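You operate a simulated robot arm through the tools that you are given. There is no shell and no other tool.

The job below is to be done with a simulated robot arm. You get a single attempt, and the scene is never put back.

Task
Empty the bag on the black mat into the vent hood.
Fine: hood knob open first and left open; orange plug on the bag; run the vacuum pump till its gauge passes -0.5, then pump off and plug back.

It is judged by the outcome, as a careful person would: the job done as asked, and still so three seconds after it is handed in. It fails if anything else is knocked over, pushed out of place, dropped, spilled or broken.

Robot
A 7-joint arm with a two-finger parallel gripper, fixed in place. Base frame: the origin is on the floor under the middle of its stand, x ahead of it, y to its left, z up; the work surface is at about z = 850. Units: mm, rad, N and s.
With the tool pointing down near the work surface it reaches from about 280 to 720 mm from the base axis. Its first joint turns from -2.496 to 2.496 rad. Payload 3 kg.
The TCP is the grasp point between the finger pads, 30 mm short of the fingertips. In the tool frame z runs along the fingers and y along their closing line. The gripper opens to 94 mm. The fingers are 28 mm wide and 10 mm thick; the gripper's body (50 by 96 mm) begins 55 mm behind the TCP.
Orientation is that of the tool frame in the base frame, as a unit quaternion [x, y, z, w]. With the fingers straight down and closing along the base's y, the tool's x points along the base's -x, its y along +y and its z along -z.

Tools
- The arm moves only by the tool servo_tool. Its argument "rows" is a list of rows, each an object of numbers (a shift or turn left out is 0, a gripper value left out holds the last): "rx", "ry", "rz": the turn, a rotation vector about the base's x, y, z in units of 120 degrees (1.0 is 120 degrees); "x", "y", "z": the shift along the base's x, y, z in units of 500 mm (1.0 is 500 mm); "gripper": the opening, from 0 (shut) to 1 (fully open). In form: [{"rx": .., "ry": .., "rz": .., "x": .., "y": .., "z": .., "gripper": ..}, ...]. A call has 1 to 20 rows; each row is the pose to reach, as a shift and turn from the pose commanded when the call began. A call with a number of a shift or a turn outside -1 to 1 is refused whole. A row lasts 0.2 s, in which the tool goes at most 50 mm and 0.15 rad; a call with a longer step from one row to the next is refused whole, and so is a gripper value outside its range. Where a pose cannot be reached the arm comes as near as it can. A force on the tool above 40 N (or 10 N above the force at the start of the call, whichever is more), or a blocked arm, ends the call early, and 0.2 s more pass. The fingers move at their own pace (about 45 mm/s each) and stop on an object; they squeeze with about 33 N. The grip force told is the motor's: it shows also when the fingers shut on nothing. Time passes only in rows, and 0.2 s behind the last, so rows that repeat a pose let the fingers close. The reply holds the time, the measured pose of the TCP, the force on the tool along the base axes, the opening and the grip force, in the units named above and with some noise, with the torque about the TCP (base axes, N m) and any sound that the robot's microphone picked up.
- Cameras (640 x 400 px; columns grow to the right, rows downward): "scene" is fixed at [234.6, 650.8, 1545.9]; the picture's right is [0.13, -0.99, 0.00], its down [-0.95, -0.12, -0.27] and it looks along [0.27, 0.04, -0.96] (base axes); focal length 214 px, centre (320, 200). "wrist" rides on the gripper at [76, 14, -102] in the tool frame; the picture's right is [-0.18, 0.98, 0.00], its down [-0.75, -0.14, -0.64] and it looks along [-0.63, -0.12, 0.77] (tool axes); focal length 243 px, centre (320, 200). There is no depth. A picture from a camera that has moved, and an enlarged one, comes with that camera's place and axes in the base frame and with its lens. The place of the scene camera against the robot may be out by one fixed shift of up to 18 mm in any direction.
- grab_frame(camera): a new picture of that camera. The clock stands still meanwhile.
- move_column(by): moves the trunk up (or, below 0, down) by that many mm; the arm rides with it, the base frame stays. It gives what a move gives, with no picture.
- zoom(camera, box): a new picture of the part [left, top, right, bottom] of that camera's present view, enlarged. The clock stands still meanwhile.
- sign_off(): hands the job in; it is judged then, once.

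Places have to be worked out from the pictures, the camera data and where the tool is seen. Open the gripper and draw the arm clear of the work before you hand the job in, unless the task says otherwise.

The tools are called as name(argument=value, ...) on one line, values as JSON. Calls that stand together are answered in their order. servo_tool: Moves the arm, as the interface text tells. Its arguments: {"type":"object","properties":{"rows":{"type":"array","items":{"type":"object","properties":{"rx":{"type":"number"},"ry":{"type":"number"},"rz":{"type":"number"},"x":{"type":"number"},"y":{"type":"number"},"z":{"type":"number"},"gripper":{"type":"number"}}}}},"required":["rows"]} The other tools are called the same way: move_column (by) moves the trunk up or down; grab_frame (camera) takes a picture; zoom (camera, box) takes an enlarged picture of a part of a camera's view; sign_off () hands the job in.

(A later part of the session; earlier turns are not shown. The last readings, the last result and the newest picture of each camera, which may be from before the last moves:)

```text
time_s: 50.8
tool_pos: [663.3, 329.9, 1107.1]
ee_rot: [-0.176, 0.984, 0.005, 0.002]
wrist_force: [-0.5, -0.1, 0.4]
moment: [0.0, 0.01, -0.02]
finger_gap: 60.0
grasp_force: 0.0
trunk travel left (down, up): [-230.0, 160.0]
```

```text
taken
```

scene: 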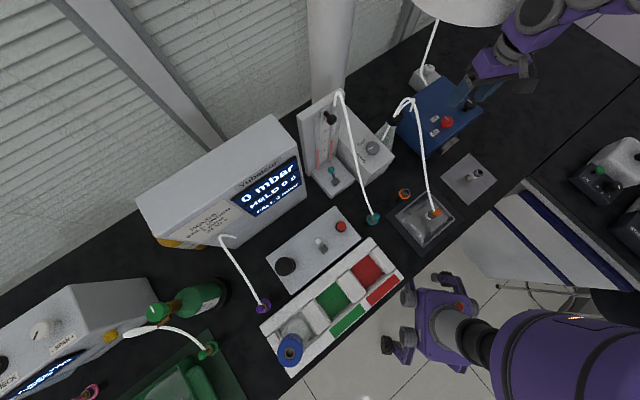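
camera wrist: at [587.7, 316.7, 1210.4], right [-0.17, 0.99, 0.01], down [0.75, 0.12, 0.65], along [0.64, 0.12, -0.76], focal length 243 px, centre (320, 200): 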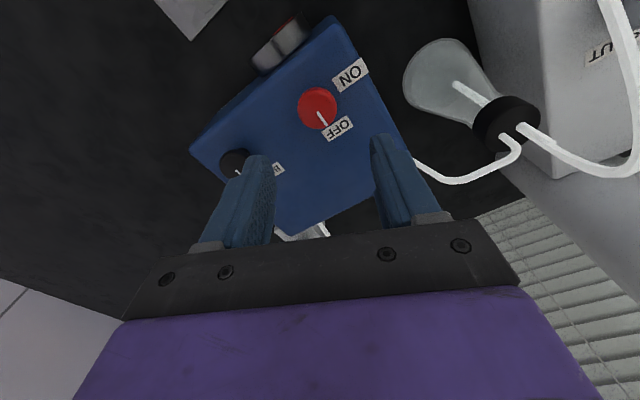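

zoom(camera="wrist", box=[270, 70, 390, 145])

zoom(camera="wrist", box=[190, 0, 350, 100])

```text
5.33 times, centred on (330, 108) of wrist
camera zoom: at [587.7, 316.7, 1210.4], right [-0.17, 0.99, 0.01], down [0.75, 0.12, 0.65], along [0.64, 0.12, -0.76], focal length 1294 px, centre (267, 693)
```

zoom: 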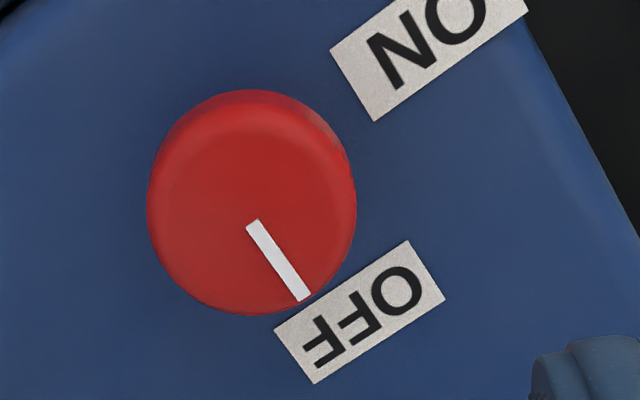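

```text
4.00 times, centred on (270, 50) of wrist
camera zoom: at [587.7, 316.7, 1210.4], right [-0.17, 0.99, 0.01], down [0.75, 0.12, 0.65], along [0.64, 0.12, -0.76], focal length 970 px, centre (520, 800)
```

zoom: 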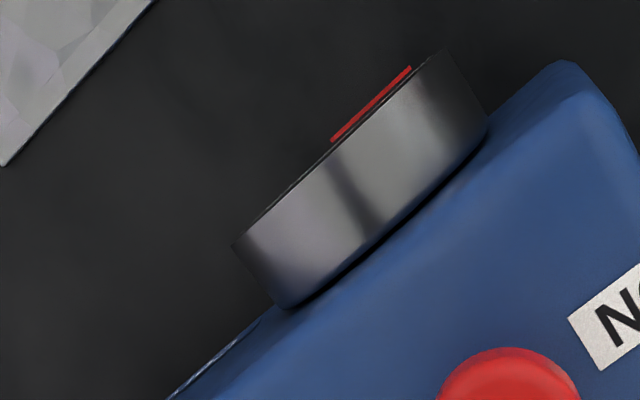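

Refined: red knob centre (663.5,330), top z≈1000, 34 mm across, pump top about 965–970. I'll pre-rotate to yaw 0 so the 90° turn stays in the tested wrist range, then descend to TCP z≈1008.

servo_tool(rows=[{"rz": -0.056}, {"rz": -0.112}, {"rz": -0.1667}, {"rz": -0.1667, "z": -0.06}, {"rz": -0.1667, "z": -0.12}, {"rz": -0.1667, "z": -0.16}, {"rz": -0.1667, "z": -0.16}])

grab_frame(camera="wrist")

grab_frame(camera="scene")

```text
time_s: 52.4
tool_pos: [665.1, 331.5, 1029.5]
ee_rot: [-0.002, 1.0, 0.005, 0.004]
wrist_force: [1.0, -0.5, 0.3]
moment: [0.0, 0.02, 0.0]
finger_gap: 60.2
grasp_force: 0.1
trunk travel left (down, up): [-230.0, 160.0]
```

```text
taken
camera wrist: at [588.1, 343.5, 1132.0], right [0.18, 0.98, 0.01], down [0.75, -0.14, 0.65], along [0.64, -0.11, -0.76], focal length 243 px, centre (320, 200)
```

wrist: 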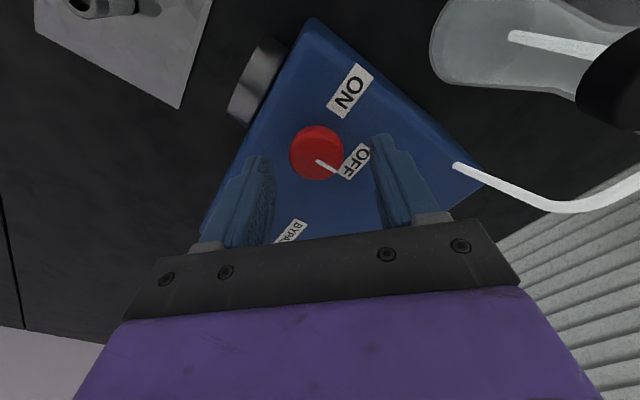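

```text
taken
```

scene: 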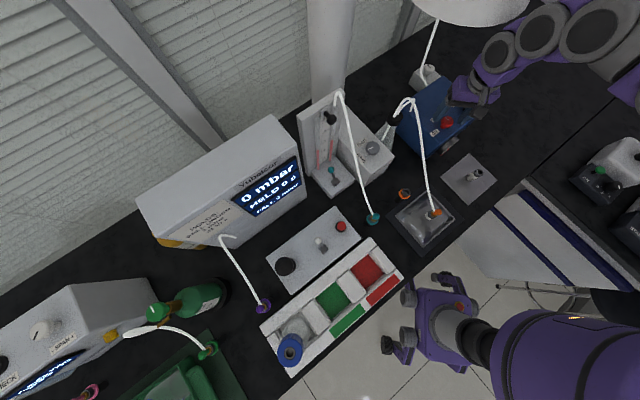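

zoom(camera="scene", box=[438, 130, 470, 160])

zoom(camera="wrist", box=[220, 30, 300, 130])

```text
13.33 times, centred on (454, 145) of scene
camera zoom: at [234.6, 650.8, 1545.9], right [0.13, -0.99, 0.0], down [-0.95, -0.12, -0.27], along [0.27, 0.04, -0.96], focal length 2860 px, centre (-1467, 933)
```

zoom: 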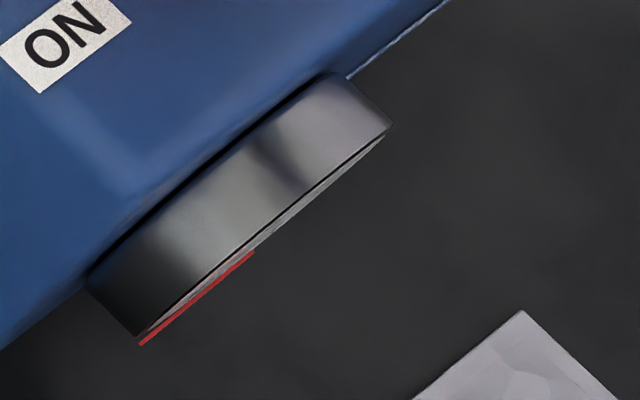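

```text
4.00 times, centred on (260, 80) of wrist
camera zoom: at [588.1, 343.5, 1132.0], right [0.18, 0.98, 0.01], down [0.75, -0.14, 0.65], along [0.64, -0.11, -0.76], focal length 970 px, centre (560, 680)
```

zoom: 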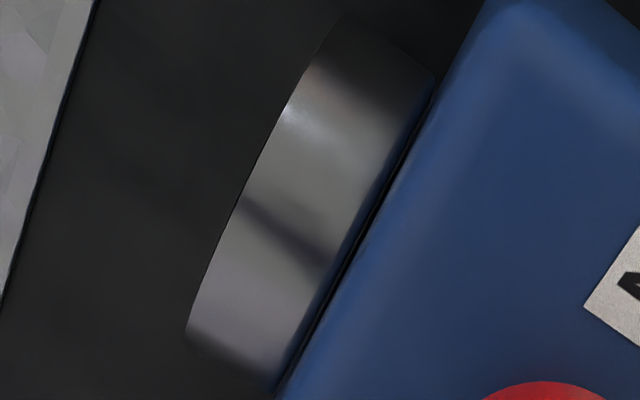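

The scene camera can see the red gauge needle edge-on, which would let me monitor it while I hold the knob. Before switching on I want to read the dial face, so I'm moving to a pose that faces the gauge.

servo_tool(rows=[{"z": 0.08}, {"z": 0.16}, {"x": -0.06, "y": -0.04, "z": 0.16, "rz": 0.06}, {"x": -0.13, "y": -0.09, "z": 0.14, "rz": 0.12}, {"x": -0.2, "y": -0.14, "z": 0.12, "rz": 0.18}, {"x": -0.27, "y": -0.18, "z": 0.1, "rz": 0.24}, {"x": -0.34, "y": -0.22, "z": 0.08, "rz": 0.3}, {"x": -0.386, "y": -0.257, "z": 0.067, "rz": 0.371}, {"x": -0.386, "y": -0.257, "z": 0.067, "rz": 0.371}])

grab_frame(camera="wrist")

```text
time_s: 54.4
tool_pos: [470.1, 200.8, 1063.2]
ee_rot: [-0.383, 0.924, 0.005, 0.0]
wrist_force: [0.1, -0.4, 0.5]
moment: [-0.02, -0.02, 0.02]
finger_gap: 60.3
grasp_force: 0.0
trunk travel left (down, up): [-230.0, 160.0]
```

```text
taken
camera wrist: at [408.1, 157.4, 1166.3], right [-0.56, 0.83, 0.01], down [0.64, 0.43, 0.64], along [0.53, 0.37, -0.76], focal length 243 px, centre (320, 200)
```

wrist: 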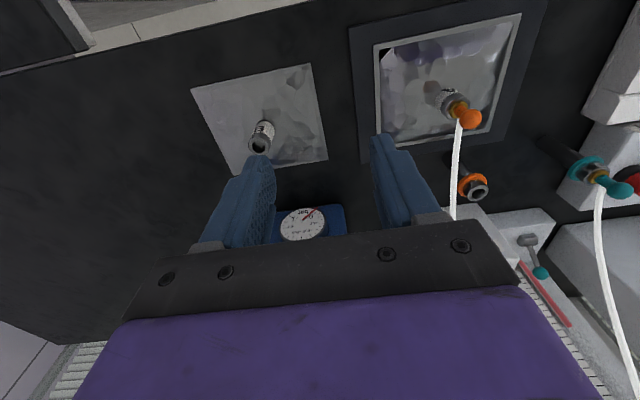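

zoom(camera="wrist", box=[272, 200, 336, 245])

zoom(camera="wrist", box=[400, 60, 500, 140])

```text
8.89 times, centred on (304, 222) of wrist
camera zoom: at [408.1, 157.4, 1166.3], right [-0.56, 0.83, 0.01], down [0.64, 0.43, 0.64], along [0.53, 0.37, -0.76], focal length 2157 px, centre (462, 0)
```

zoom: 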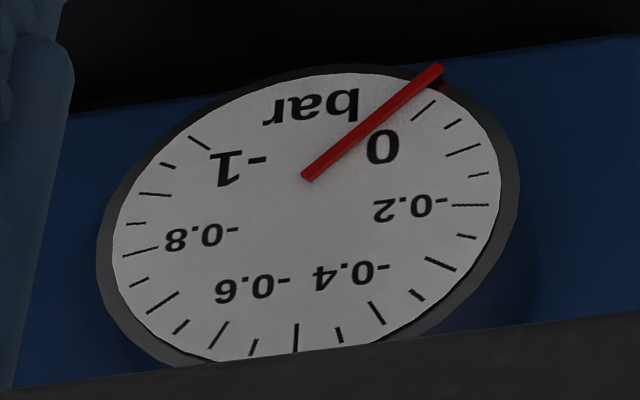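

```text
5.00 times, centred on (450, 100) of wrist
camera zoom: at [408.1, 157.4, 1166.3], right [-0.56, 0.83, 0.01], down [0.64, 0.43, 0.64], along [0.53, 0.37, -0.76], focal length 1213 px, centre (-330, 700)
```

zoom: 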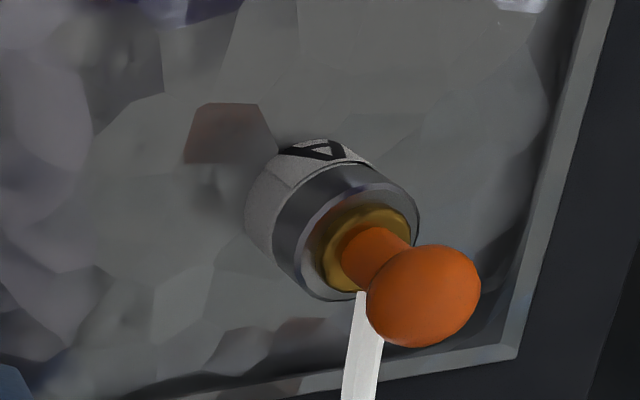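

The dial reads 0 now, with 0 at lower left, -0.5 straight up and -1 at lower right. Seen from the scene camera, the needle tip will therefore cross the dial's middle at -0.5. Returning to the red knob by the same path in reverse.

servo_tool(rows=[{"x": 0.046, "y": 0.037, "z": 0.03, "rz": -0.06}, {"x": 0.116, "y": 0.077, "z": 0.06, "rz": -0.12}, {"x": 0.186, "y": 0.117, "z": 0.093, "rz": -0.18}, {"x": 0.256, "y": 0.167, "z": 0.093, "rz": -0.24}, {"x": 0.326, "y": 0.217, "z": 0.093, "rz": -0.3}, {"x": 0.386, "y": 0.257, "z": 0.093, "rz": -0.36}, {"x": 0.386, "y": 0.257, "z": 0.03, "rz": -0.371}, {"x": 0.386, "y": 0.257, "z": -0.04, "rz": -0.371}, {"x": 0.386, "y": 0.257, "z": -0.067, "rz": -0.371}, {"x": 0.386, "y": 0.257, "z": -0.067, "rz": -0.371}])

zoom(camera="wrist", box=[240, 100, 400, 200])

```text
time_s: 56.6
tool_pos: [663.3, 331.1, 1028.0]
ee_rot: [-0.002, 1.0, 0.005, 0.003]
wrist_force: [-1.1, -0.8, -0.1]
moment: [0.04, -0.01, 0.02]
finger_gap: 60.1
grasp_force: 0.0
trunk travel left (down, up): [-230.0, 160.0]
```

```text
4.00 times, centred on (320, 150) of wrist
camera zoom: at [587.1, 343.9, 1131.5], right [0.18, 0.98, 0.01], down [0.75, -0.14, 0.65], along [0.64, -0.11, -0.76], focal length 970 px, centre (320, 400)
```

zoom: 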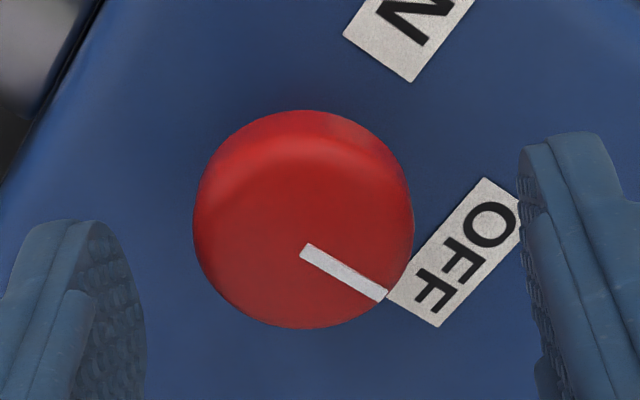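

The knob is about 2.5 mm toward -y of the TCP axis. I'll correct that, descend to z≈1008 and grip.

servo_tool(rows=[{"y": -0.005, "z": -0.01}, {"y": -0.005, "z": -0.025}, {"y": -0.005, "z": -0.04}, {"y": -0.005, "z": -0.04}, {"y": -0.005, "z": -0.04, "gripper": 0.0}, {"y": -0.005, "z": -0.04, "gripper": 0.0}, {"y": -0.005, "z": -0.04, "gripper": 0.0}, {"y": -0.005, "z": -0.04, "gripper": 0.0}])

grab_frame(camera="wrist")

zoom(camera="scene", box=[400, 60, 500, 165])

```text
time_s: 58.4
tool_pos: [664.0, 327.7, 1008.7]
ee_rot: [-0.003, 1.0, 0.004, 0.003]
wrist_force: [1.2, 2.7, -0.7]
moment: [0.09, -0.09, -0.01]
finger_gap: 33.4
grasp_force: 45.3
trunk travel left (down, up): [-230.0, 160.0]
```

```text
taken
camera wrist: at [587.4, 341.8, 1111.5], right [0.18, 0.98, 0.01], down [0.75, -0.14, 0.65], along [0.64, -0.11, -0.76], focal length 243 px, centre (320, 200)
```

wrist: 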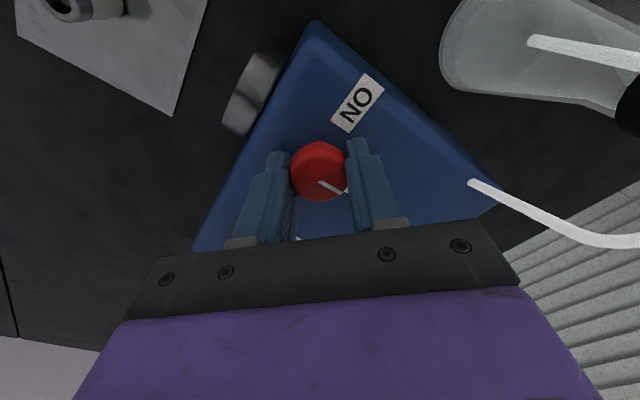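

```text
3.81 times, centred on (450, 112) of scene
camera zoom: at [234.6, 650.8, 1545.9], right [0.13, -0.99, 0.0], down [-0.95, -0.12, -0.27], along [0.27, 0.04, -0.96], focal length 817 px, centre (-175, 533)
```

zoom: 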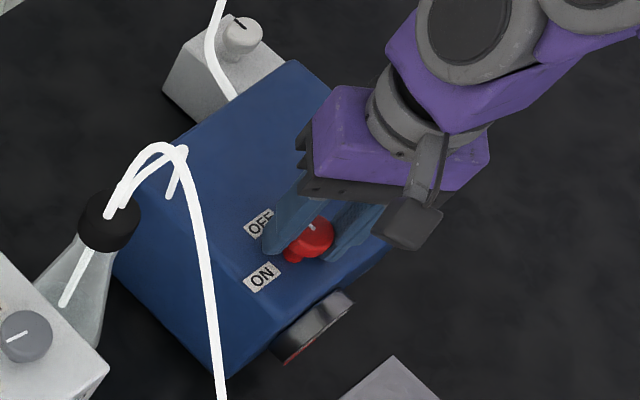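

Gripped with a 33.4 mm gap. Turning counter-clockwise from OFF to ON, with the grip held so I can reverse it quickly.

servo_tool(rows=[{"rz": 0.06}, {"rz": 0.12}, {"rz": 0.18}, {"rz": 0.24}, {"rz": 0.3}, {"rz": 0.36}, {"rz": 0.42}, {"rz": 0.48}, {"rz": 0.54}, {"rz": 0.6}, {"rz": 0.66}, {"rz": 0.7}])

zoom(camera="scene", box=[438, 130, 470, 160])

zoom(camera="scene", box=[400, 60, 500, 165])

```text
time_s: 61.0
tool_pos: [661.5, 329.6, 1008.4]
ee_rot: [-0.673, 0.74, 0.005, -0.001]
wrist_force: [-18.4, 15.5, 9.7]
moment: [-0.03, 0.29, -0.65]
finger_gap: 33.4
grasp_force: 45.2
trunk travel left (down, up): [-230.0, 160.0]
heard: click
```

```text
13.33 times, centred on (454, 145) of scene
camera zoom: at [234.6, 650.8, 1545.9], right [0.13, -0.99, 0.0], down [-0.95, -0.12, -0.27], along [0.27, 0.04, -0.96], focal length 2860 px, centre (-1467, 933)
```

zoom: 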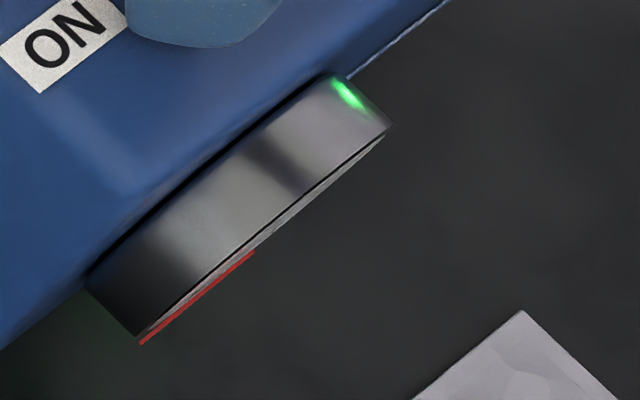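

```text
3.81 times, centred on (450, 112) of scene
camera zoom: at [234.6, 650.8, 1545.9], right [0.13, -0.99, 0.0], down [-0.95, -0.12, -0.27], along [0.27, 0.04, -0.96], focal length 817 px, centre (-175, 533)
```

zoom: 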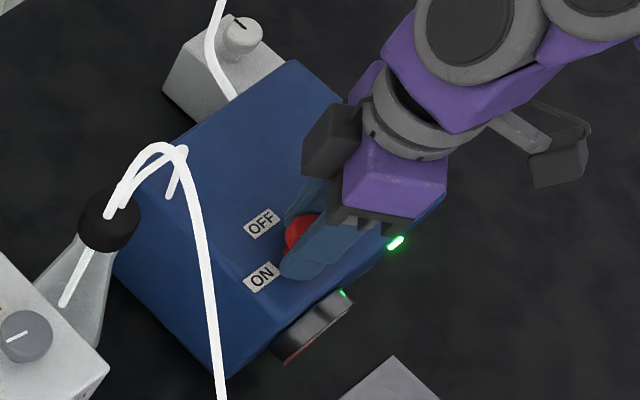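

A click and a green light, so the pump is running. I'll hold and watch the needle in short steps.

servo_tool(rows=[{"rz": -0.01}, {"rz": -0.01}, {"rz": -0.01}, {"rz": -0.01}])

zoom(camera="scene", box=[438, 130, 470, 160])

```text
time_s: 62.0
tool_pos: [661.5, 329.8, 1008.7]
ee_rot: [-0.664, 0.748, 0.006, -0.002]
wrist_force: [-27.2, 13.6, 4.5]
moment: [-0.05, 0.43, -0.06]
finger_gap: 33.5
grasp_force: 45.0
trunk travel left (down, up): [-230.0, 160.0]
```

```text
13.33 times, centred on (454, 145) of scene
camera zoom: at [234.6, 650.8, 1545.9], right [0.13, -0.99, 0.0], down [-0.95, -0.12, -0.27], along [0.27, 0.04, -0.96], focal length 2860 px, centre (-1467, 933)
```

zoom: 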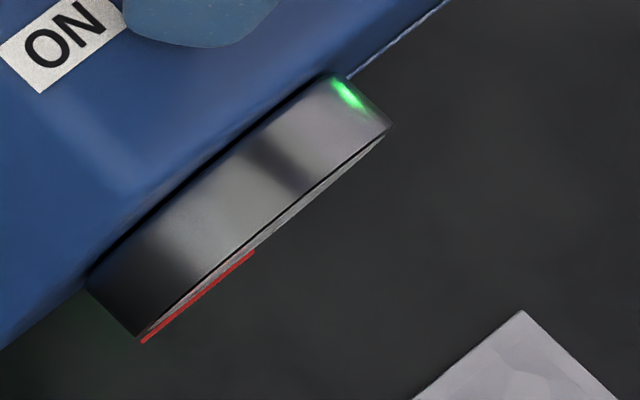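

servo_tool(rows=[{}, {}, {}, {}, {}, {}, {}, {}, {}, {}])

zoom(camera="scene", box=[438, 130, 470, 160])

```text
time_s: 64.2
tool_pos: [662.1, 330.6, 1008.3]
ee_rot: [-0.664, 0.748, 0.006, -0.002]
wrist_force: [-35.4, 8.4, -7.2]
moment: [-0.05, 0.53, -0.03]
finger_gap: 33.4
grasp_force: 44.7
trunk travel left (down, up): [-230.0, 160.0]
```

```text
13.33 times, centred on (454, 145) of scene
camera zoom: at [234.6, 650.8, 1545.9], right [0.13, -0.99, 0.0], down [-0.95, -0.12, -0.27], along [0.27, 0.04, -0.96], focal length 2860 px, centre (-1467, 933)
```

zoom: 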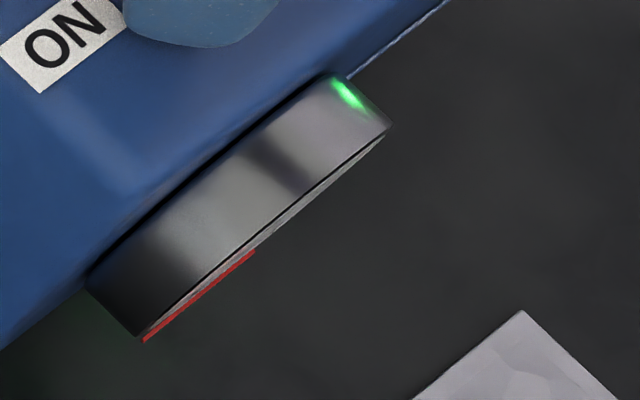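

The needle is barely creeping, and the lateral force on the held knob is building to about 35 N. I'll let go so I don't push the pump, and back up.

servo_tool(rows=[{"gripper": 0.3}, {"gripper": 0.62}, {"gripper": 0.62}, {"z": 0.03}, {"z": 0.1}, {"z": 0.18}])

zoom(camera="scene", box=[438, 130, 470, 160])

zoom(camera="scene", box=[400, 60, 500, 165])

```text
time_s: 65.6
tool_pos: [663.5, 324.7, 1101.0]
ee_rot: [-0.663, 0.748, 0.005, -0.001]
wrist_force: [-0.3, -0.2, 0.7]
moment: [-0.01, -0.01, -0.02]
finger_gap: 58.4
grasp_force: 0.1
trunk travel left (down, up): [-230.0, 160.0]
```

```text
13.33 times, centred on (454, 145) of scene
camera zoom: at [234.6, 650.8, 1545.9], right [0.13, -0.99, 0.0], down [-0.95, -0.12, -0.27], along [0.27, 0.04, -0.96], focal length 2860 px, centre (-1467, 933)
```

zoom: 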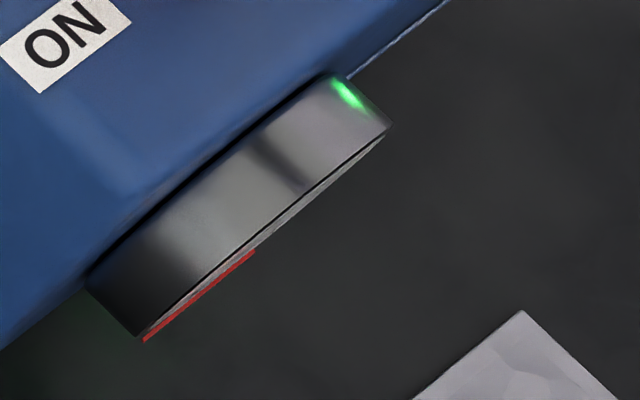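

```text
3.81 times, centred on (450, 112) of scene
camera zoom: at [234.6, 650.8, 1545.9], right [0.13, -0.99, 0.0], down [-0.95, -0.12, -0.27], along [0.27, 0.04, -0.96], focal length 817 px, centre (-175, 533)
```

zoom: 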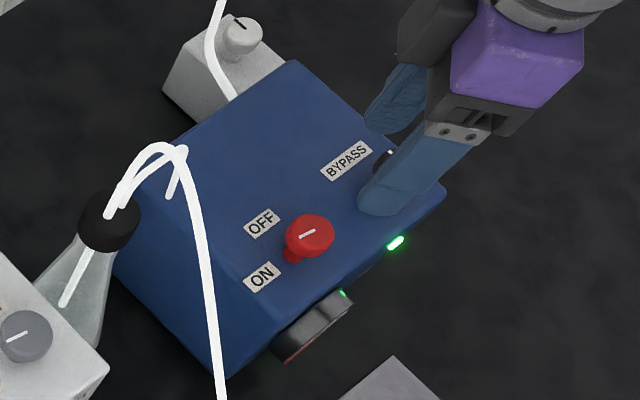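

The pump is on: red pointer at ON, green light, and the box hasn't moved. The needle has hardly left zero, so I'll go read the gauge face and look at the BYPASS knob.

servo_tool(rows=[{"x": -0.07, "y": -0.045, "rz": -0.05}, {"x": -0.14, "y": -0.09, "rz": -0.1}, {"x": -0.21, "y": -0.135, "rz": -0.15}, {"x": -0.28, "y": -0.18, "rz": -0.2}, {"x": -0.34, "y": -0.22, "z": -0.04, "rz": -0.26}, {"x": -0.387, "y": -0.248, "z": -0.076, "rz": -0.32}])

zoom(camera="wrist", box=[262, 190, 342, 250])

zoom(camera="scene", box=[445, 85, 485, 115])

```text
time_s: 67.0
tool_pos: [467.9, 205.5, 1058.2]
ee_rot: [-0.379, 0.925, 0.006, 0.0]
wrist_force: [-0.2, -0.2, 0.0]
moment: [0.0, 0.02, 0.03]
finger_gap: 58.4
grasp_force: 0.1
trunk travel left (down, up): [-230.0, 160.0]
```

```text
6.67 times, centred on (302, 220) of wrist
camera zoom: at [405.2, 159.7, 1161.8], right [-0.56, 0.83, 0.01], down [0.64, 0.42, 0.64], along [0.53, 0.37, -0.76], focal length 1618 px, centre (440, 67)
```

zoom: 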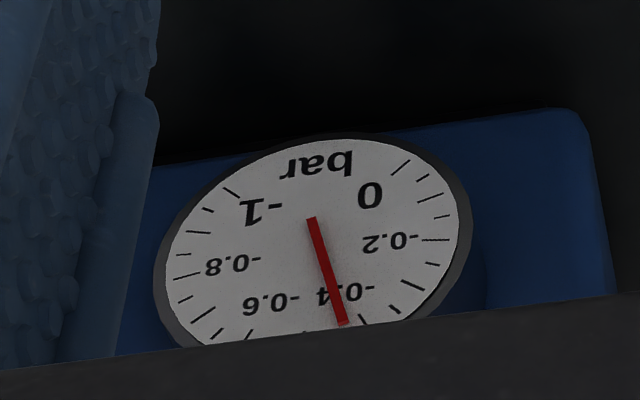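

```text
13.33 times, centred on (465, 100) of scene
camera zoom: at [234.6, 650.8, 1545.9], right [0.13, -0.99, 0.0], down [-0.95, -0.12, -0.27], along [0.27, 0.04, -0.96], focal length 2860 px, centre (-1613, 1533)
```

zoom: 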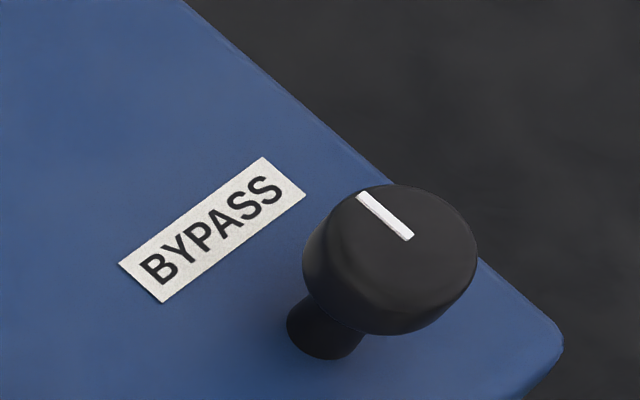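

The gauge already reads about -0.43 and is moving quickly, so BYPASS can stay alone. I'm going straight back to the red knob (centre about (661.8,329.8)) at the ON-side yaw to grip it.

servo_tool(rows=[{"x": 0.045, "y": 0.03, "z": 0.05, "rz": 0.06}, {"x": 0.12, "y": 0.08, "z": 0.09, "rz": 0.12}, {"x": 0.2, "y": 0.13, "z": 0.09, "rz": 0.18}, {"x": 0.28, "y": 0.183, "z": 0.09, "rz": 0.24}, {"x": 0.35, "y": 0.229, "z": 0.085, "rz": 0.3}, {"x": 0.385, "y": 0.2516, "z": 0.03, "rz": 0.32}, {"x": 0.385, "y": 0.2516, "z": -0.05, "rz": 0.32}, {"x": 0.385, "y": 0.2516, "z": -0.09, "rz": 0.32}, {"x": 0.385, "y": 0.2516, "z": -0.103, "rz": 0.32}, {"x": 0.385, "y": 0.2516, "z": -0.103, "rz": 0.32}, {"x": 0.385, "y": 0.2516, "z": -0.103, "rz": 0.32, "gripper": 0.0}, {"x": 0.385, "y": 0.2516, "z": -0.103, "rz": 0.32, "gripper": 0.0}])

zoom(camera="scene", box=[438, 130, 470, 160])

zoom(camera="scene", box=[400, 60, 500, 165])

grab_frame(camera="wrist")

```text
time_s: 69.6
tool_pos: [660.5, 327.9, 1006.9]
ee_rot: [-0.663, 0.748, 0.006, -0.001]
wrist_force: [-4.6, -1.2, -0.5]
moment: [-0.2, 0.25, 0.01]
finger_gap: 33.6
grasp_force: 25.7
trunk travel left (down, up): [-230.0, 160.0]
```

```text
13.33 times, centred on (454, 145) of scene
camera zoom: at [234.6, 650.8, 1545.9], right [0.13, -0.99, 0.0], down [-0.95, -0.12, -0.27], along [0.27, 0.04, -0.96], focal length 2860 px, centre (-1467, 933)
```

zoom: 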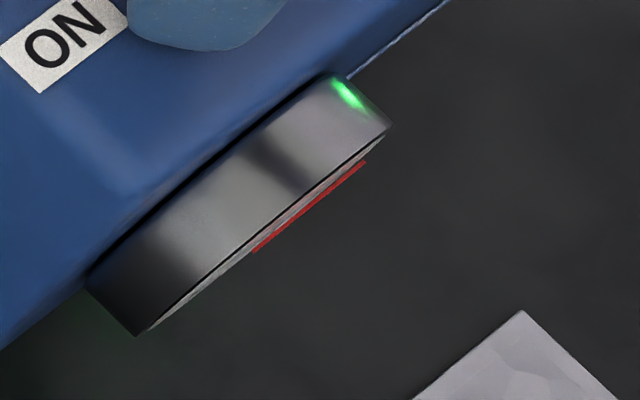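

```text
3.81 times, centred on (450, 112) of scene
camera zoom: at [234.6, 650.8, 1545.9], right [0.13, -0.99, 0.0], down [-0.95, -0.12, -0.27], along [0.27, 0.04, -0.96], focal length 817 px, centre (-175, 533)
```

zoom: 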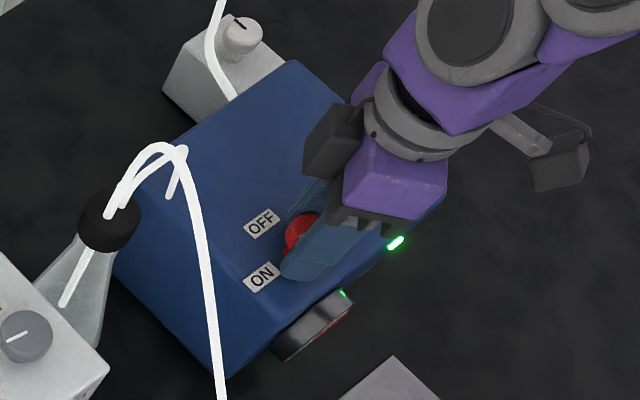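

```text
taken
camera wrist: at [640.0, 254.1, 1110.8], right [-0.95, 0.3, 0.01], down [0.24, 0.73, 0.64], along [0.18, 0.62, -0.76], focal length 243 px, centre (320, 200)
```

wrist: 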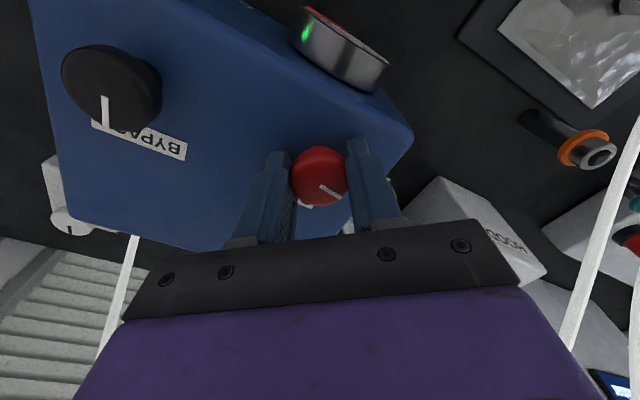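

The needle has swung past the top onto the -0.5…-1 side. Turning the pump back to OFF now.

servo_tool(rows=[{"rz": -0.065}, {"rz": -0.13}, {"rz": -0.195}, {"rz": -0.26}, {"rz": -0.325}, {"rz": -0.39}, {"rz": -0.455}, {"rz": -0.52}, {"rz": -0.585}, {"rz": -0.65}, {"rz": -0.7}])

zoom(camera="scene", box=[438, 130, 470, 160])

zoom(camera="scene", box=[400, 60, 500, 165])

grab_frame(camera="wrist")

```text
time_s: 72.0
tool_pos: [661.9, 329.1, 1009.0]
ee_rot: [0.009, 1.0, 0.003, 0.002]
wrist_force: [-22.7, -14.6, -23.7]
moment: [0.13, 0.38, 0.2]
finger_gap: 33.3
grasp_force: 44.7
trunk travel left (down, up): [-230.0, 160.0]
heard: click
```

```text
13.33 times, centred on (454, 145) of scene
camera zoom: at [234.6, 650.8, 1545.9], right [0.13, -0.99, 0.0], down [-0.95, -0.12, -0.27], along [0.27, 0.04, -0.96], focal length 2860 px, centre (-1467, 933)
```

zoom: 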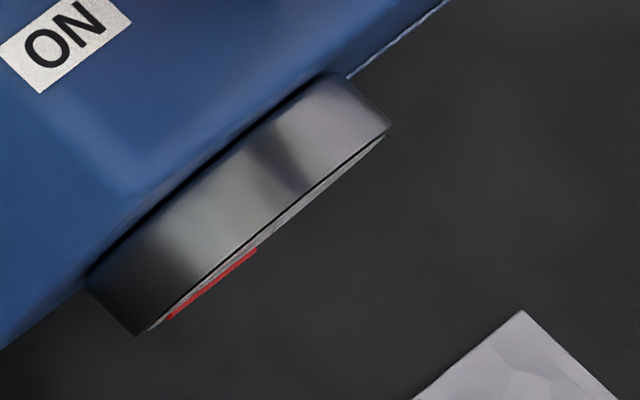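

```text
3.81 times, centred on (450, 112) of scene
camera zoom: at [234.6, 650.8, 1545.9], right [0.13, -0.99, 0.0], down [-0.95, -0.12, -0.27], along [0.27, 0.04, -0.96], focal length 817 px, centre (-175, 533)
```

zoom: 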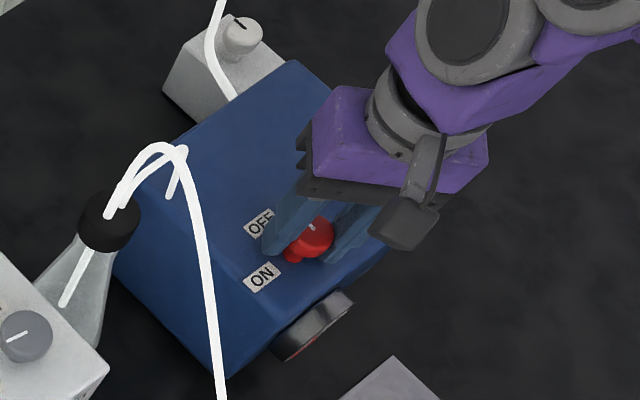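

```text
taken
camera wrist: at [586.9, 343.7, 1111.3], right [0.2, 0.98, 0.01], down [0.75, -0.16, 0.64], along [0.63, -0.12, -0.76], focal length 243 px, centre (320, 200)
```

wrist: 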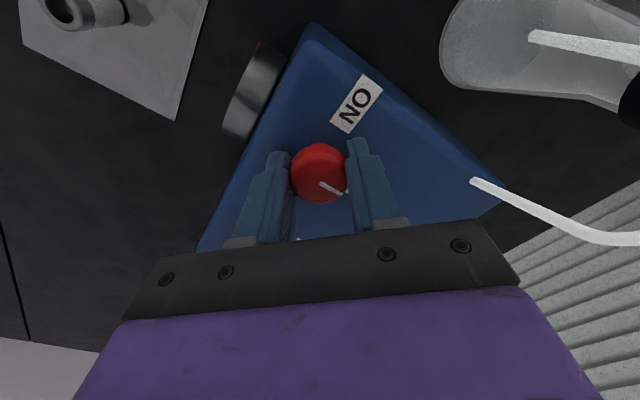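

Click and the green light is out, so the pump is off with the pointer back at OFF. Releasing, rising, and checking the bag.

servo_tool(rows=[{"gripper": 0.3}, {"gripper": 0.62}, {"gripper": 0.62}, {"z": 0.03}, {"z": 0.1}, {"z": 0.18}, {"z": 0.18}])

zoom(camera="scene", box=[380, 160, 500, 260])

zoom(camera="scene", box=[400, 60, 500, 165])

zoom(camera="scene", box=[434, 105, 466, 130])

```text
time_s: 73.6
tool_pos: [660.3, 331.0, 1099.2]
ee_rot: [0.008, 1.0, 0.003, 0.002]
wrist_force: [-0.3, 0.8, -0.6]
moment: [0.01, 0.0, -0.04]
finger_gap: 58.4
grasp_force: 0.1
trunk travel left (down, up): [-230.0, 160.0]
```

```text
4.00 times, centred on (440, 210) of scene
camera zoom: at [234.6, 650.8, 1545.9], right [0.13, -0.99, 0.0], down [-0.95, -0.12, -0.27], along [0.27, 0.04, -0.96], focal length 858 px, centre (-160, 160)
```

zoom: 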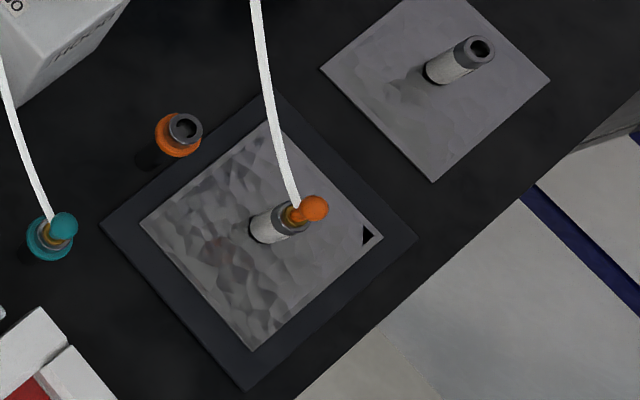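

```text
3.81 times, centred on (450, 112) of scene
camera zoom: at [234.6, 650.8, 1545.9], right [0.13, -0.99, 0.0], down [-0.95, -0.12, -0.27], along [0.27, 0.04, -0.96], focal length 817 px, centre (-175, 533)
```

zoom: 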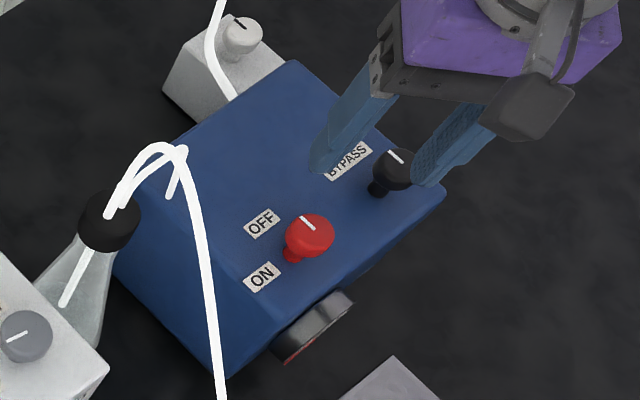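

```text
16.00 times, centred on (450, 118) of scene
camera zoom: at [234.6, 650.8, 1545.9], right [0.13, -0.99, 0.0], down [-0.95, -0.12, -0.27], along [0.27, 0.04, -0.96], focal length 3432 px, centre (-1760, 1520)
```

zoom: 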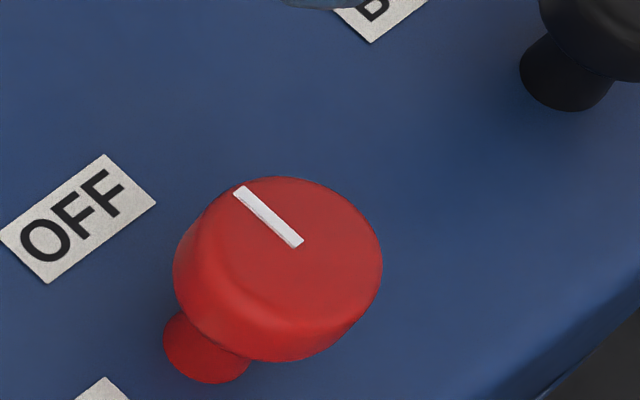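

The bag is flat, the pump knob points at OFF again, the hood knob is still open and nothing has shifted. Now I'll return over the bag to collect the plug, with the fingers straddling the hose direction.

servo_tool(rows=[{"z": 0.06}, {"x": -0.08, "z": 0.06, "rz": 0.05}, {"x": -0.17, "z": 0.06, "rz": 0.1}, {"x": -0.26, "z": 0.06, "rz": 0.15}, {"x": -0.35, "z": 0.06, "rz": 0.175}, {"x": -0.44, "y": -0.002, "z": 0.05, "rz": 0.175}, {"x": -0.518, "y": -0.003, "z": 0.0, "rz": 0.175, "gripper": 0.48}, {"x": -0.518, "y": -0.003, "z": -0.08, "rz": 0.175, "gripper": 0.48}, {"x": -0.518, "y": -0.003, "z": -0.13, "rz": 0.175, "gripper": 0.48}, {"x": -0.518, "y": -0.003, "z": -0.13, "rz": 0.175, "gripper": 0.48}])

grab_frame(camera="wrist")

zoom(camera="wrist", box=[270, 60, 370, 150])

zoom(camera="scene", box=[416, 200, 448, 220])

```text
time_s: 75.8
tool_pos: [404.1, 329.7, 1035.4]
ee_rot: [-0.176, 0.984, 0.004, 0.002]
wrist_force: [-0.8, 0.0, 0.1]
moment: [0.03, -0.02, 0.04]
finger_gap: 45.3
grasp_force: 0.0
trunk travel left (down, up): [-230.0, 160.0]
```

```text
taken
camera wrist: at [328.8, 315.5, 1137.6], right [-0.17, 0.99, 0.01], down [0.75, 0.12, 0.65], along [0.64, 0.11, -0.76], focal length 243 px, centre (320, 200)
```

wrist: 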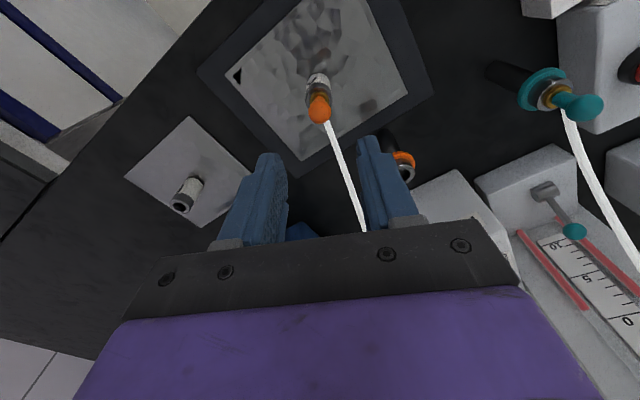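

```text
4.44 times, centred on (320, 105) of wrist
camera zoom: at [328.8, 315.5, 1137.6], right [-0.17, 0.99, 0.01], down [0.75, 0.12, 0.65], along [0.64, 0.11, -0.76], focal length 1078 px, centre (320, 622)
```

zoom: 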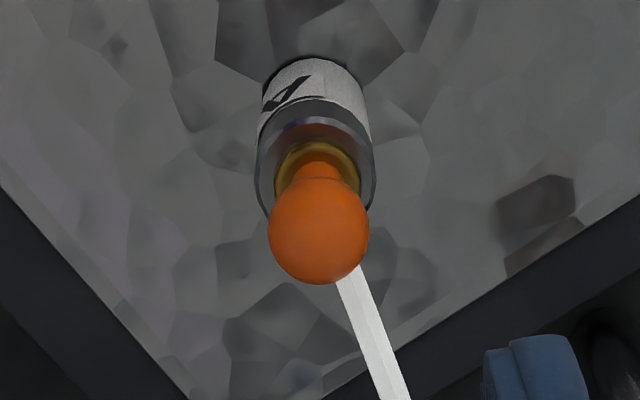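

```text
16.00 times, centred on (432, 210) of scene
camera zoom: at [234.6, 650.8, 1545.9], right [0.13, -0.99, 0.0], down [-0.95, -0.12, -0.27], along [0.27, 0.04, -0.96], focal length 3432 px, centre (-1472, 40)
```

zoom: 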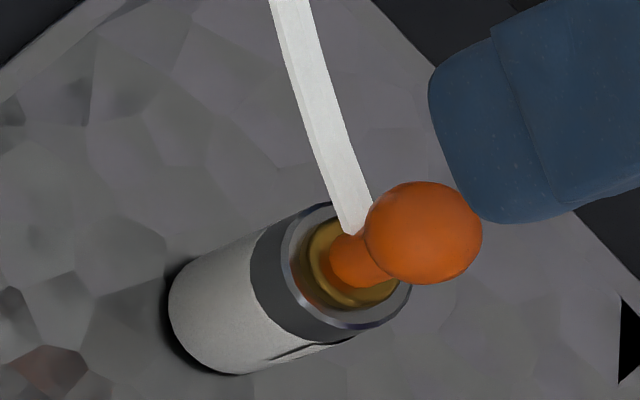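

The ball is at about (401.4,329.9,937.5), roughly 3 mm short of the TCP in x. Correcting and descending to z≈945.

servo_tool(rows=[{"x": -0.006, "z": -0.06}, {"x": -0.006, "z": -0.11}, {"x": -0.006, "z": -0.15}, {"x": -0.006, "z": -0.178}, {"x": -0.006, "z": -0.178}])

zoom(camera="wrist", box=[220, 90, 420, 215])

```text
time_s: 77.0
tool_pos: [400.5, 328.9, 944.7]
ee_rot: [-0.175, 0.985, 0.005, 0.002]
wrist_force: [-0.1, -0.1, -0.3]
moment: [-0.03, 0.01, 0.03]
finger_gap: 45.0
grasp_force: 0.1
trunk travel left (down, up): [-230.0, 160.0]
```

```text
3.20 times, centred on (320, 152) of wrist
camera zoom: at [324.5, 315.0, 1047.3], right [-0.17, 0.99, 0.01], down [0.75, 0.12, 0.65], along [0.64, 0.11, -0.76], focal length 776 px, centre (320, 352)
```

zoom: 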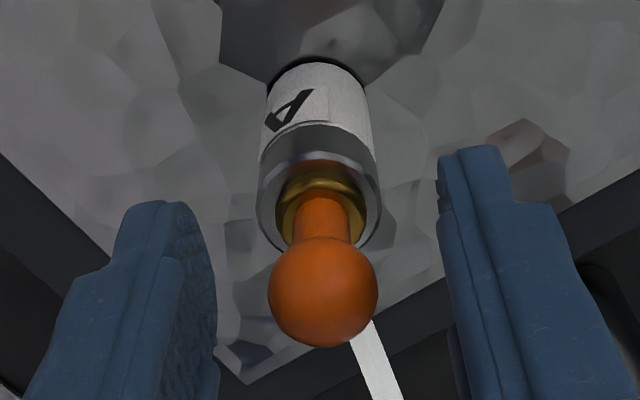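

servo_tool(rows=[{"z": 0.003}, {"z": 0.003, "gripper": 0.0}, {"z": 0.003, "gripper": 0.0}, {"z": 0.003, "gripper": 0.0}, {"z": 0.003, "gripper": 0.0}])

zoom(camera="wrist", box=[220, 90, 420, 215])

```text
time_s: 78.2
tool_pos: [401.3, 327.1, 946.2]
ee_rot: [-0.175, 0.985, 0.004, 0.002]
wrist_force: [-0.4, -0.8, -0.6]
moment: [0.0, -0.01, 0.0]
finger_gap: 17.5
grasp_force: 33.5
trunk travel left (down, up): [-230.0, 160.0]
```

```text
3.20 times, centred on (320, 152) of wrist
camera zoom: at [324.7, 314.7, 1048.8], right [-0.17, 0.99, 0.01], down [0.75, 0.12, 0.64], along [0.63, 0.11, -0.76], focal length 776 px, centre (320, 352)
```

zoom: 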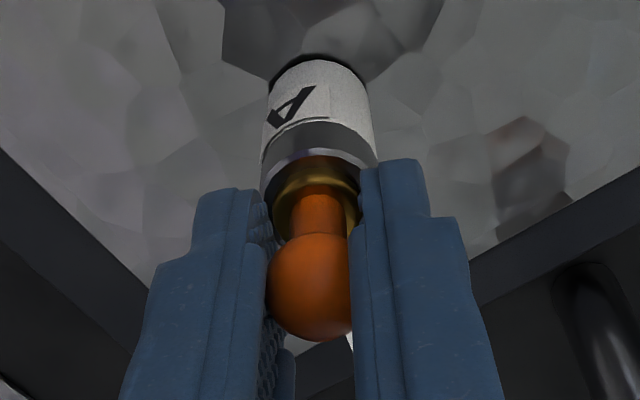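

Gripped. Pulling the plug straight up off the bag port, slowly at first.

servo_tool(rows=[{"z": 0.008}, {"z": 0.016}, {"z": 0.026}, {"z": 0.036}, {"z": 0.056}, {"z": 0.08}, {"z": 0.11}, {"z": 0.14}, {"z": 0.14}])

grab_frame(camera="wrist")

zoom(camera="scene", box=[380, 160, 500, 260])

zoom(camera="wrist", box=[270, 60, 370, 215])

```text
time_s: 80.2
tool_pos: [401.2, 328.6, 1016.0]
ee_rot: [-0.174, 0.985, 0.004, 0.001]
wrist_force: [0.2, 0.1, -0.5]
moment: [0.01, -0.01, -0.01]
finger_gap: 17.6
grasp_force: 32.9
trunk travel left (down, up): [-230.0, 160.0]
```

```text
taken
camera wrist: at [325.0, 314.8, 1118.9], right [-0.17, 0.99, 0.01], down [0.76, 0.12, 0.64], along [0.63, 0.11, -0.76], focal length 243 px, centre (320, 200)
```

wrist: 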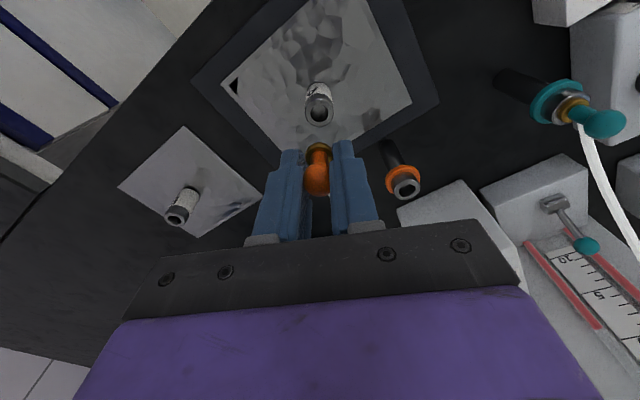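

```text
4.00 times, centred on (440, 210) of scene
camera zoom: at [234.6, 650.8, 1545.9], right [0.13, -0.99, 0.0], down [-0.95, -0.12, -0.27], along [0.27, 0.04, -0.96], focal length 858 px, centre (-160, 160)
```

zoom: 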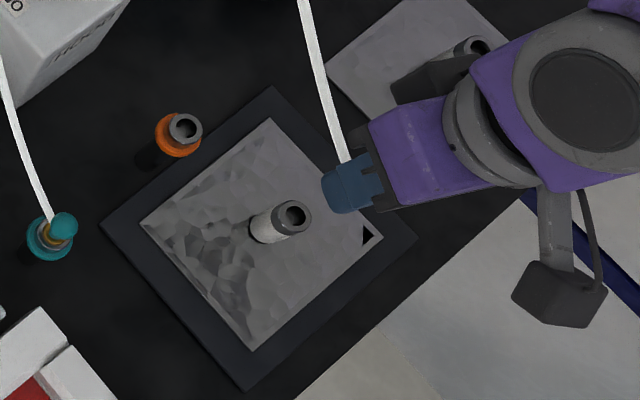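

```text
2.58 times, centred on (320, 138) of wrist
camera zoom: at [325.0, 314.8, 1118.9], right [-0.17, 0.99, 0.01], down [0.76, 0.12, 0.64], along [0.63, 0.11, -0.76], focal length 626 px, centre (320, 361)
```

zoom: 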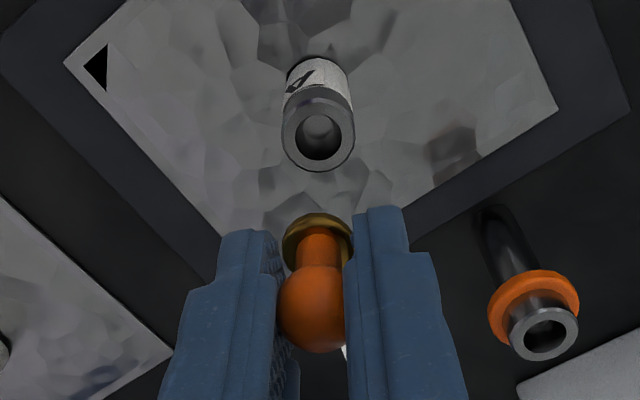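

The plug is free; the bag stays flat and in place. Moving back over the orange post with the reverse of the measured offset.

servo_tool(rows=[{"z": 0.02}, {"x": 0.03, "y": 0.055, "z": 0.02}, {"x": 0.06, "y": 0.11, "z": 0.02}, {"x": 0.0996, "y": 0.1846, "z": 0.02}, {"x": 0.0996, "y": 0.1846, "z": 0.02}, {"x": 0.0996, "y": 0.1846, "z": 0.02}])

zoom(camera="wrist", box=[270, 70, 370, 210])

zoom(camera="scene", box=[380, 160, 500, 260])

```text
time_s: 81.6
tool_pos: [450.9, 420.0, 1026.3]
ee_rot: [-0.175, 0.985, 0.004, 0.002]
wrist_force: [-0.2, 0.7, -0.5]
moment: [-0.01, 0.01, 0.01]
finger_gap: 17.6
grasp_force: 33.3
trunk travel left (down, up): [-230.0, 160.0]
```

```text
2.86 times, centred on (320, 140) of wrist
camera zoom: at [375.1, 406.6, 1129.6], right [-0.17, 0.99, 0.01], down [0.76, 0.12, 0.64], along [0.63, 0.11, -0.76], focal length 693 px, centre (320, 371)
```

zoom: 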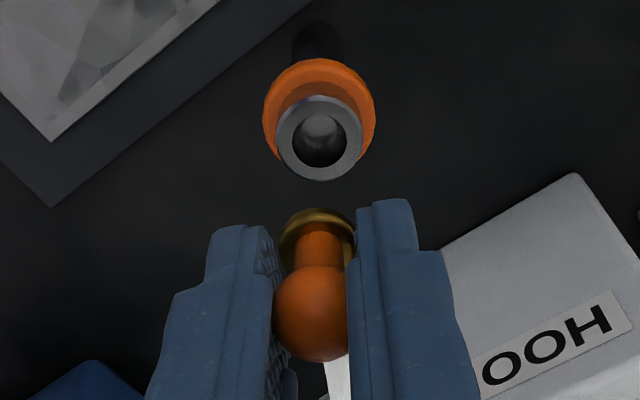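

```text
4.00 times, centred on (440, 210) of scene
camera zoom: at [234.6, 650.8, 1545.9], right [0.13, -0.99, 0.0], down [-0.95, -0.12, -0.27], along [0.27, 0.04, -0.96], focal length 858 px, centre (-160, 160)
```

zoom: 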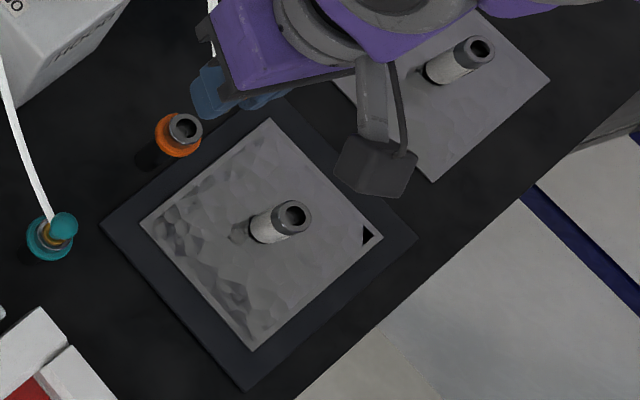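

The socket is at (451.2,421.6); compared with the extraction pose I'm about 1.8 mm low in y and 0.6 mm in x. I'll correct that and lower partway for a check.

servo_tool(rows=[{"x": 0.0012, "y": 0.0036, "z": -0.03}, {"x": 0.0012, "y": 0.0036, "z": -0.06}, {"x": 0.0012, "y": 0.0036, "z": -0.064}, {"x": 0.0012, "y": 0.0036, "z": -0.064}])

zoom(camera="wrist", box=[270, 90, 370, 215])

zoom(camera="scene", box=[390, 175, 430, 200])

```text
time_s: 82.6
tool_pos: [452.2, 422.6, 994.4]
ee_rot: [-0.175, 0.985, 0.005, 0.002]
wrist_force: [-0.6, 1.5, -1.2]
moment: [0.0, 0.0, 0.0]
finger_gap: 17.5
grasp_force: 32.9
trunk travel left (down, up): [-230.0, 160.0]
```

```text
3.20 times, centred on (320, 152) of wrist
camera zoom: at [375.5, 409.4, 1097.7], right [-0.17, 0.99, 0.01], down [0.75, 0.12, 0.64], along [0.63, 0.11, -0.76], focal length 776 px, centre (320, 352)
```

zoom: 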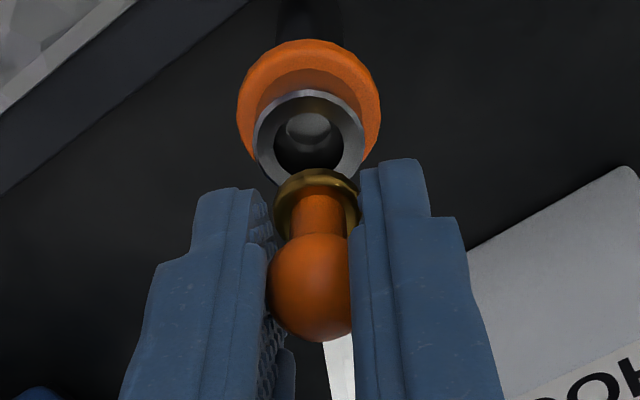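

```text
16.00 times, centred on (410, 188) of scene
camera zoom: at [234.6, 650.8, 1545.9], right [0.13, -0.99, 0.0], down [-0.95, -0.12, -0.27], along [0.27, 0.04, -0.96], focal length 3432 px, centre (-1120, 400)
```

zoom: 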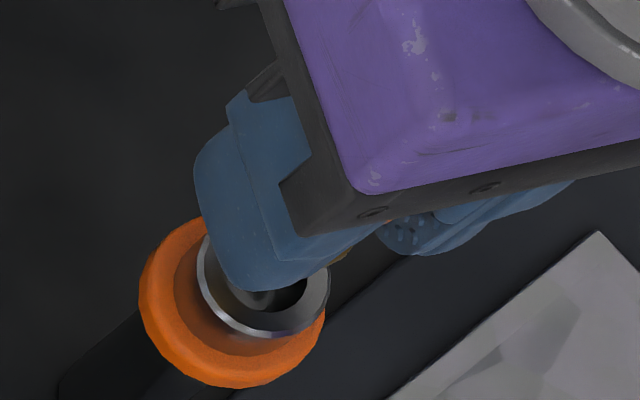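

zoom(camera="wrist", box=[290, 110, 350, 160])

```text
8.00 times, centred on (320, 135) of wrist
camera zoom: at [375.5, 409.4, 1097.7], right [-0.17, 0.99, 0.01], down [0.75, 0.12, 0.64], along [0.63, 0.11, -0.76], focal length 1941 px, centre (320, 720)
```

zoom: 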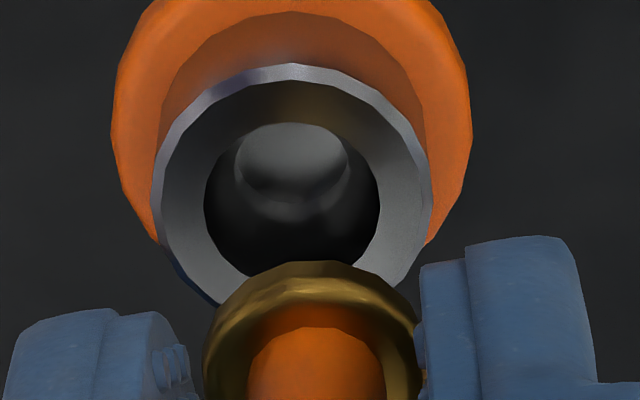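

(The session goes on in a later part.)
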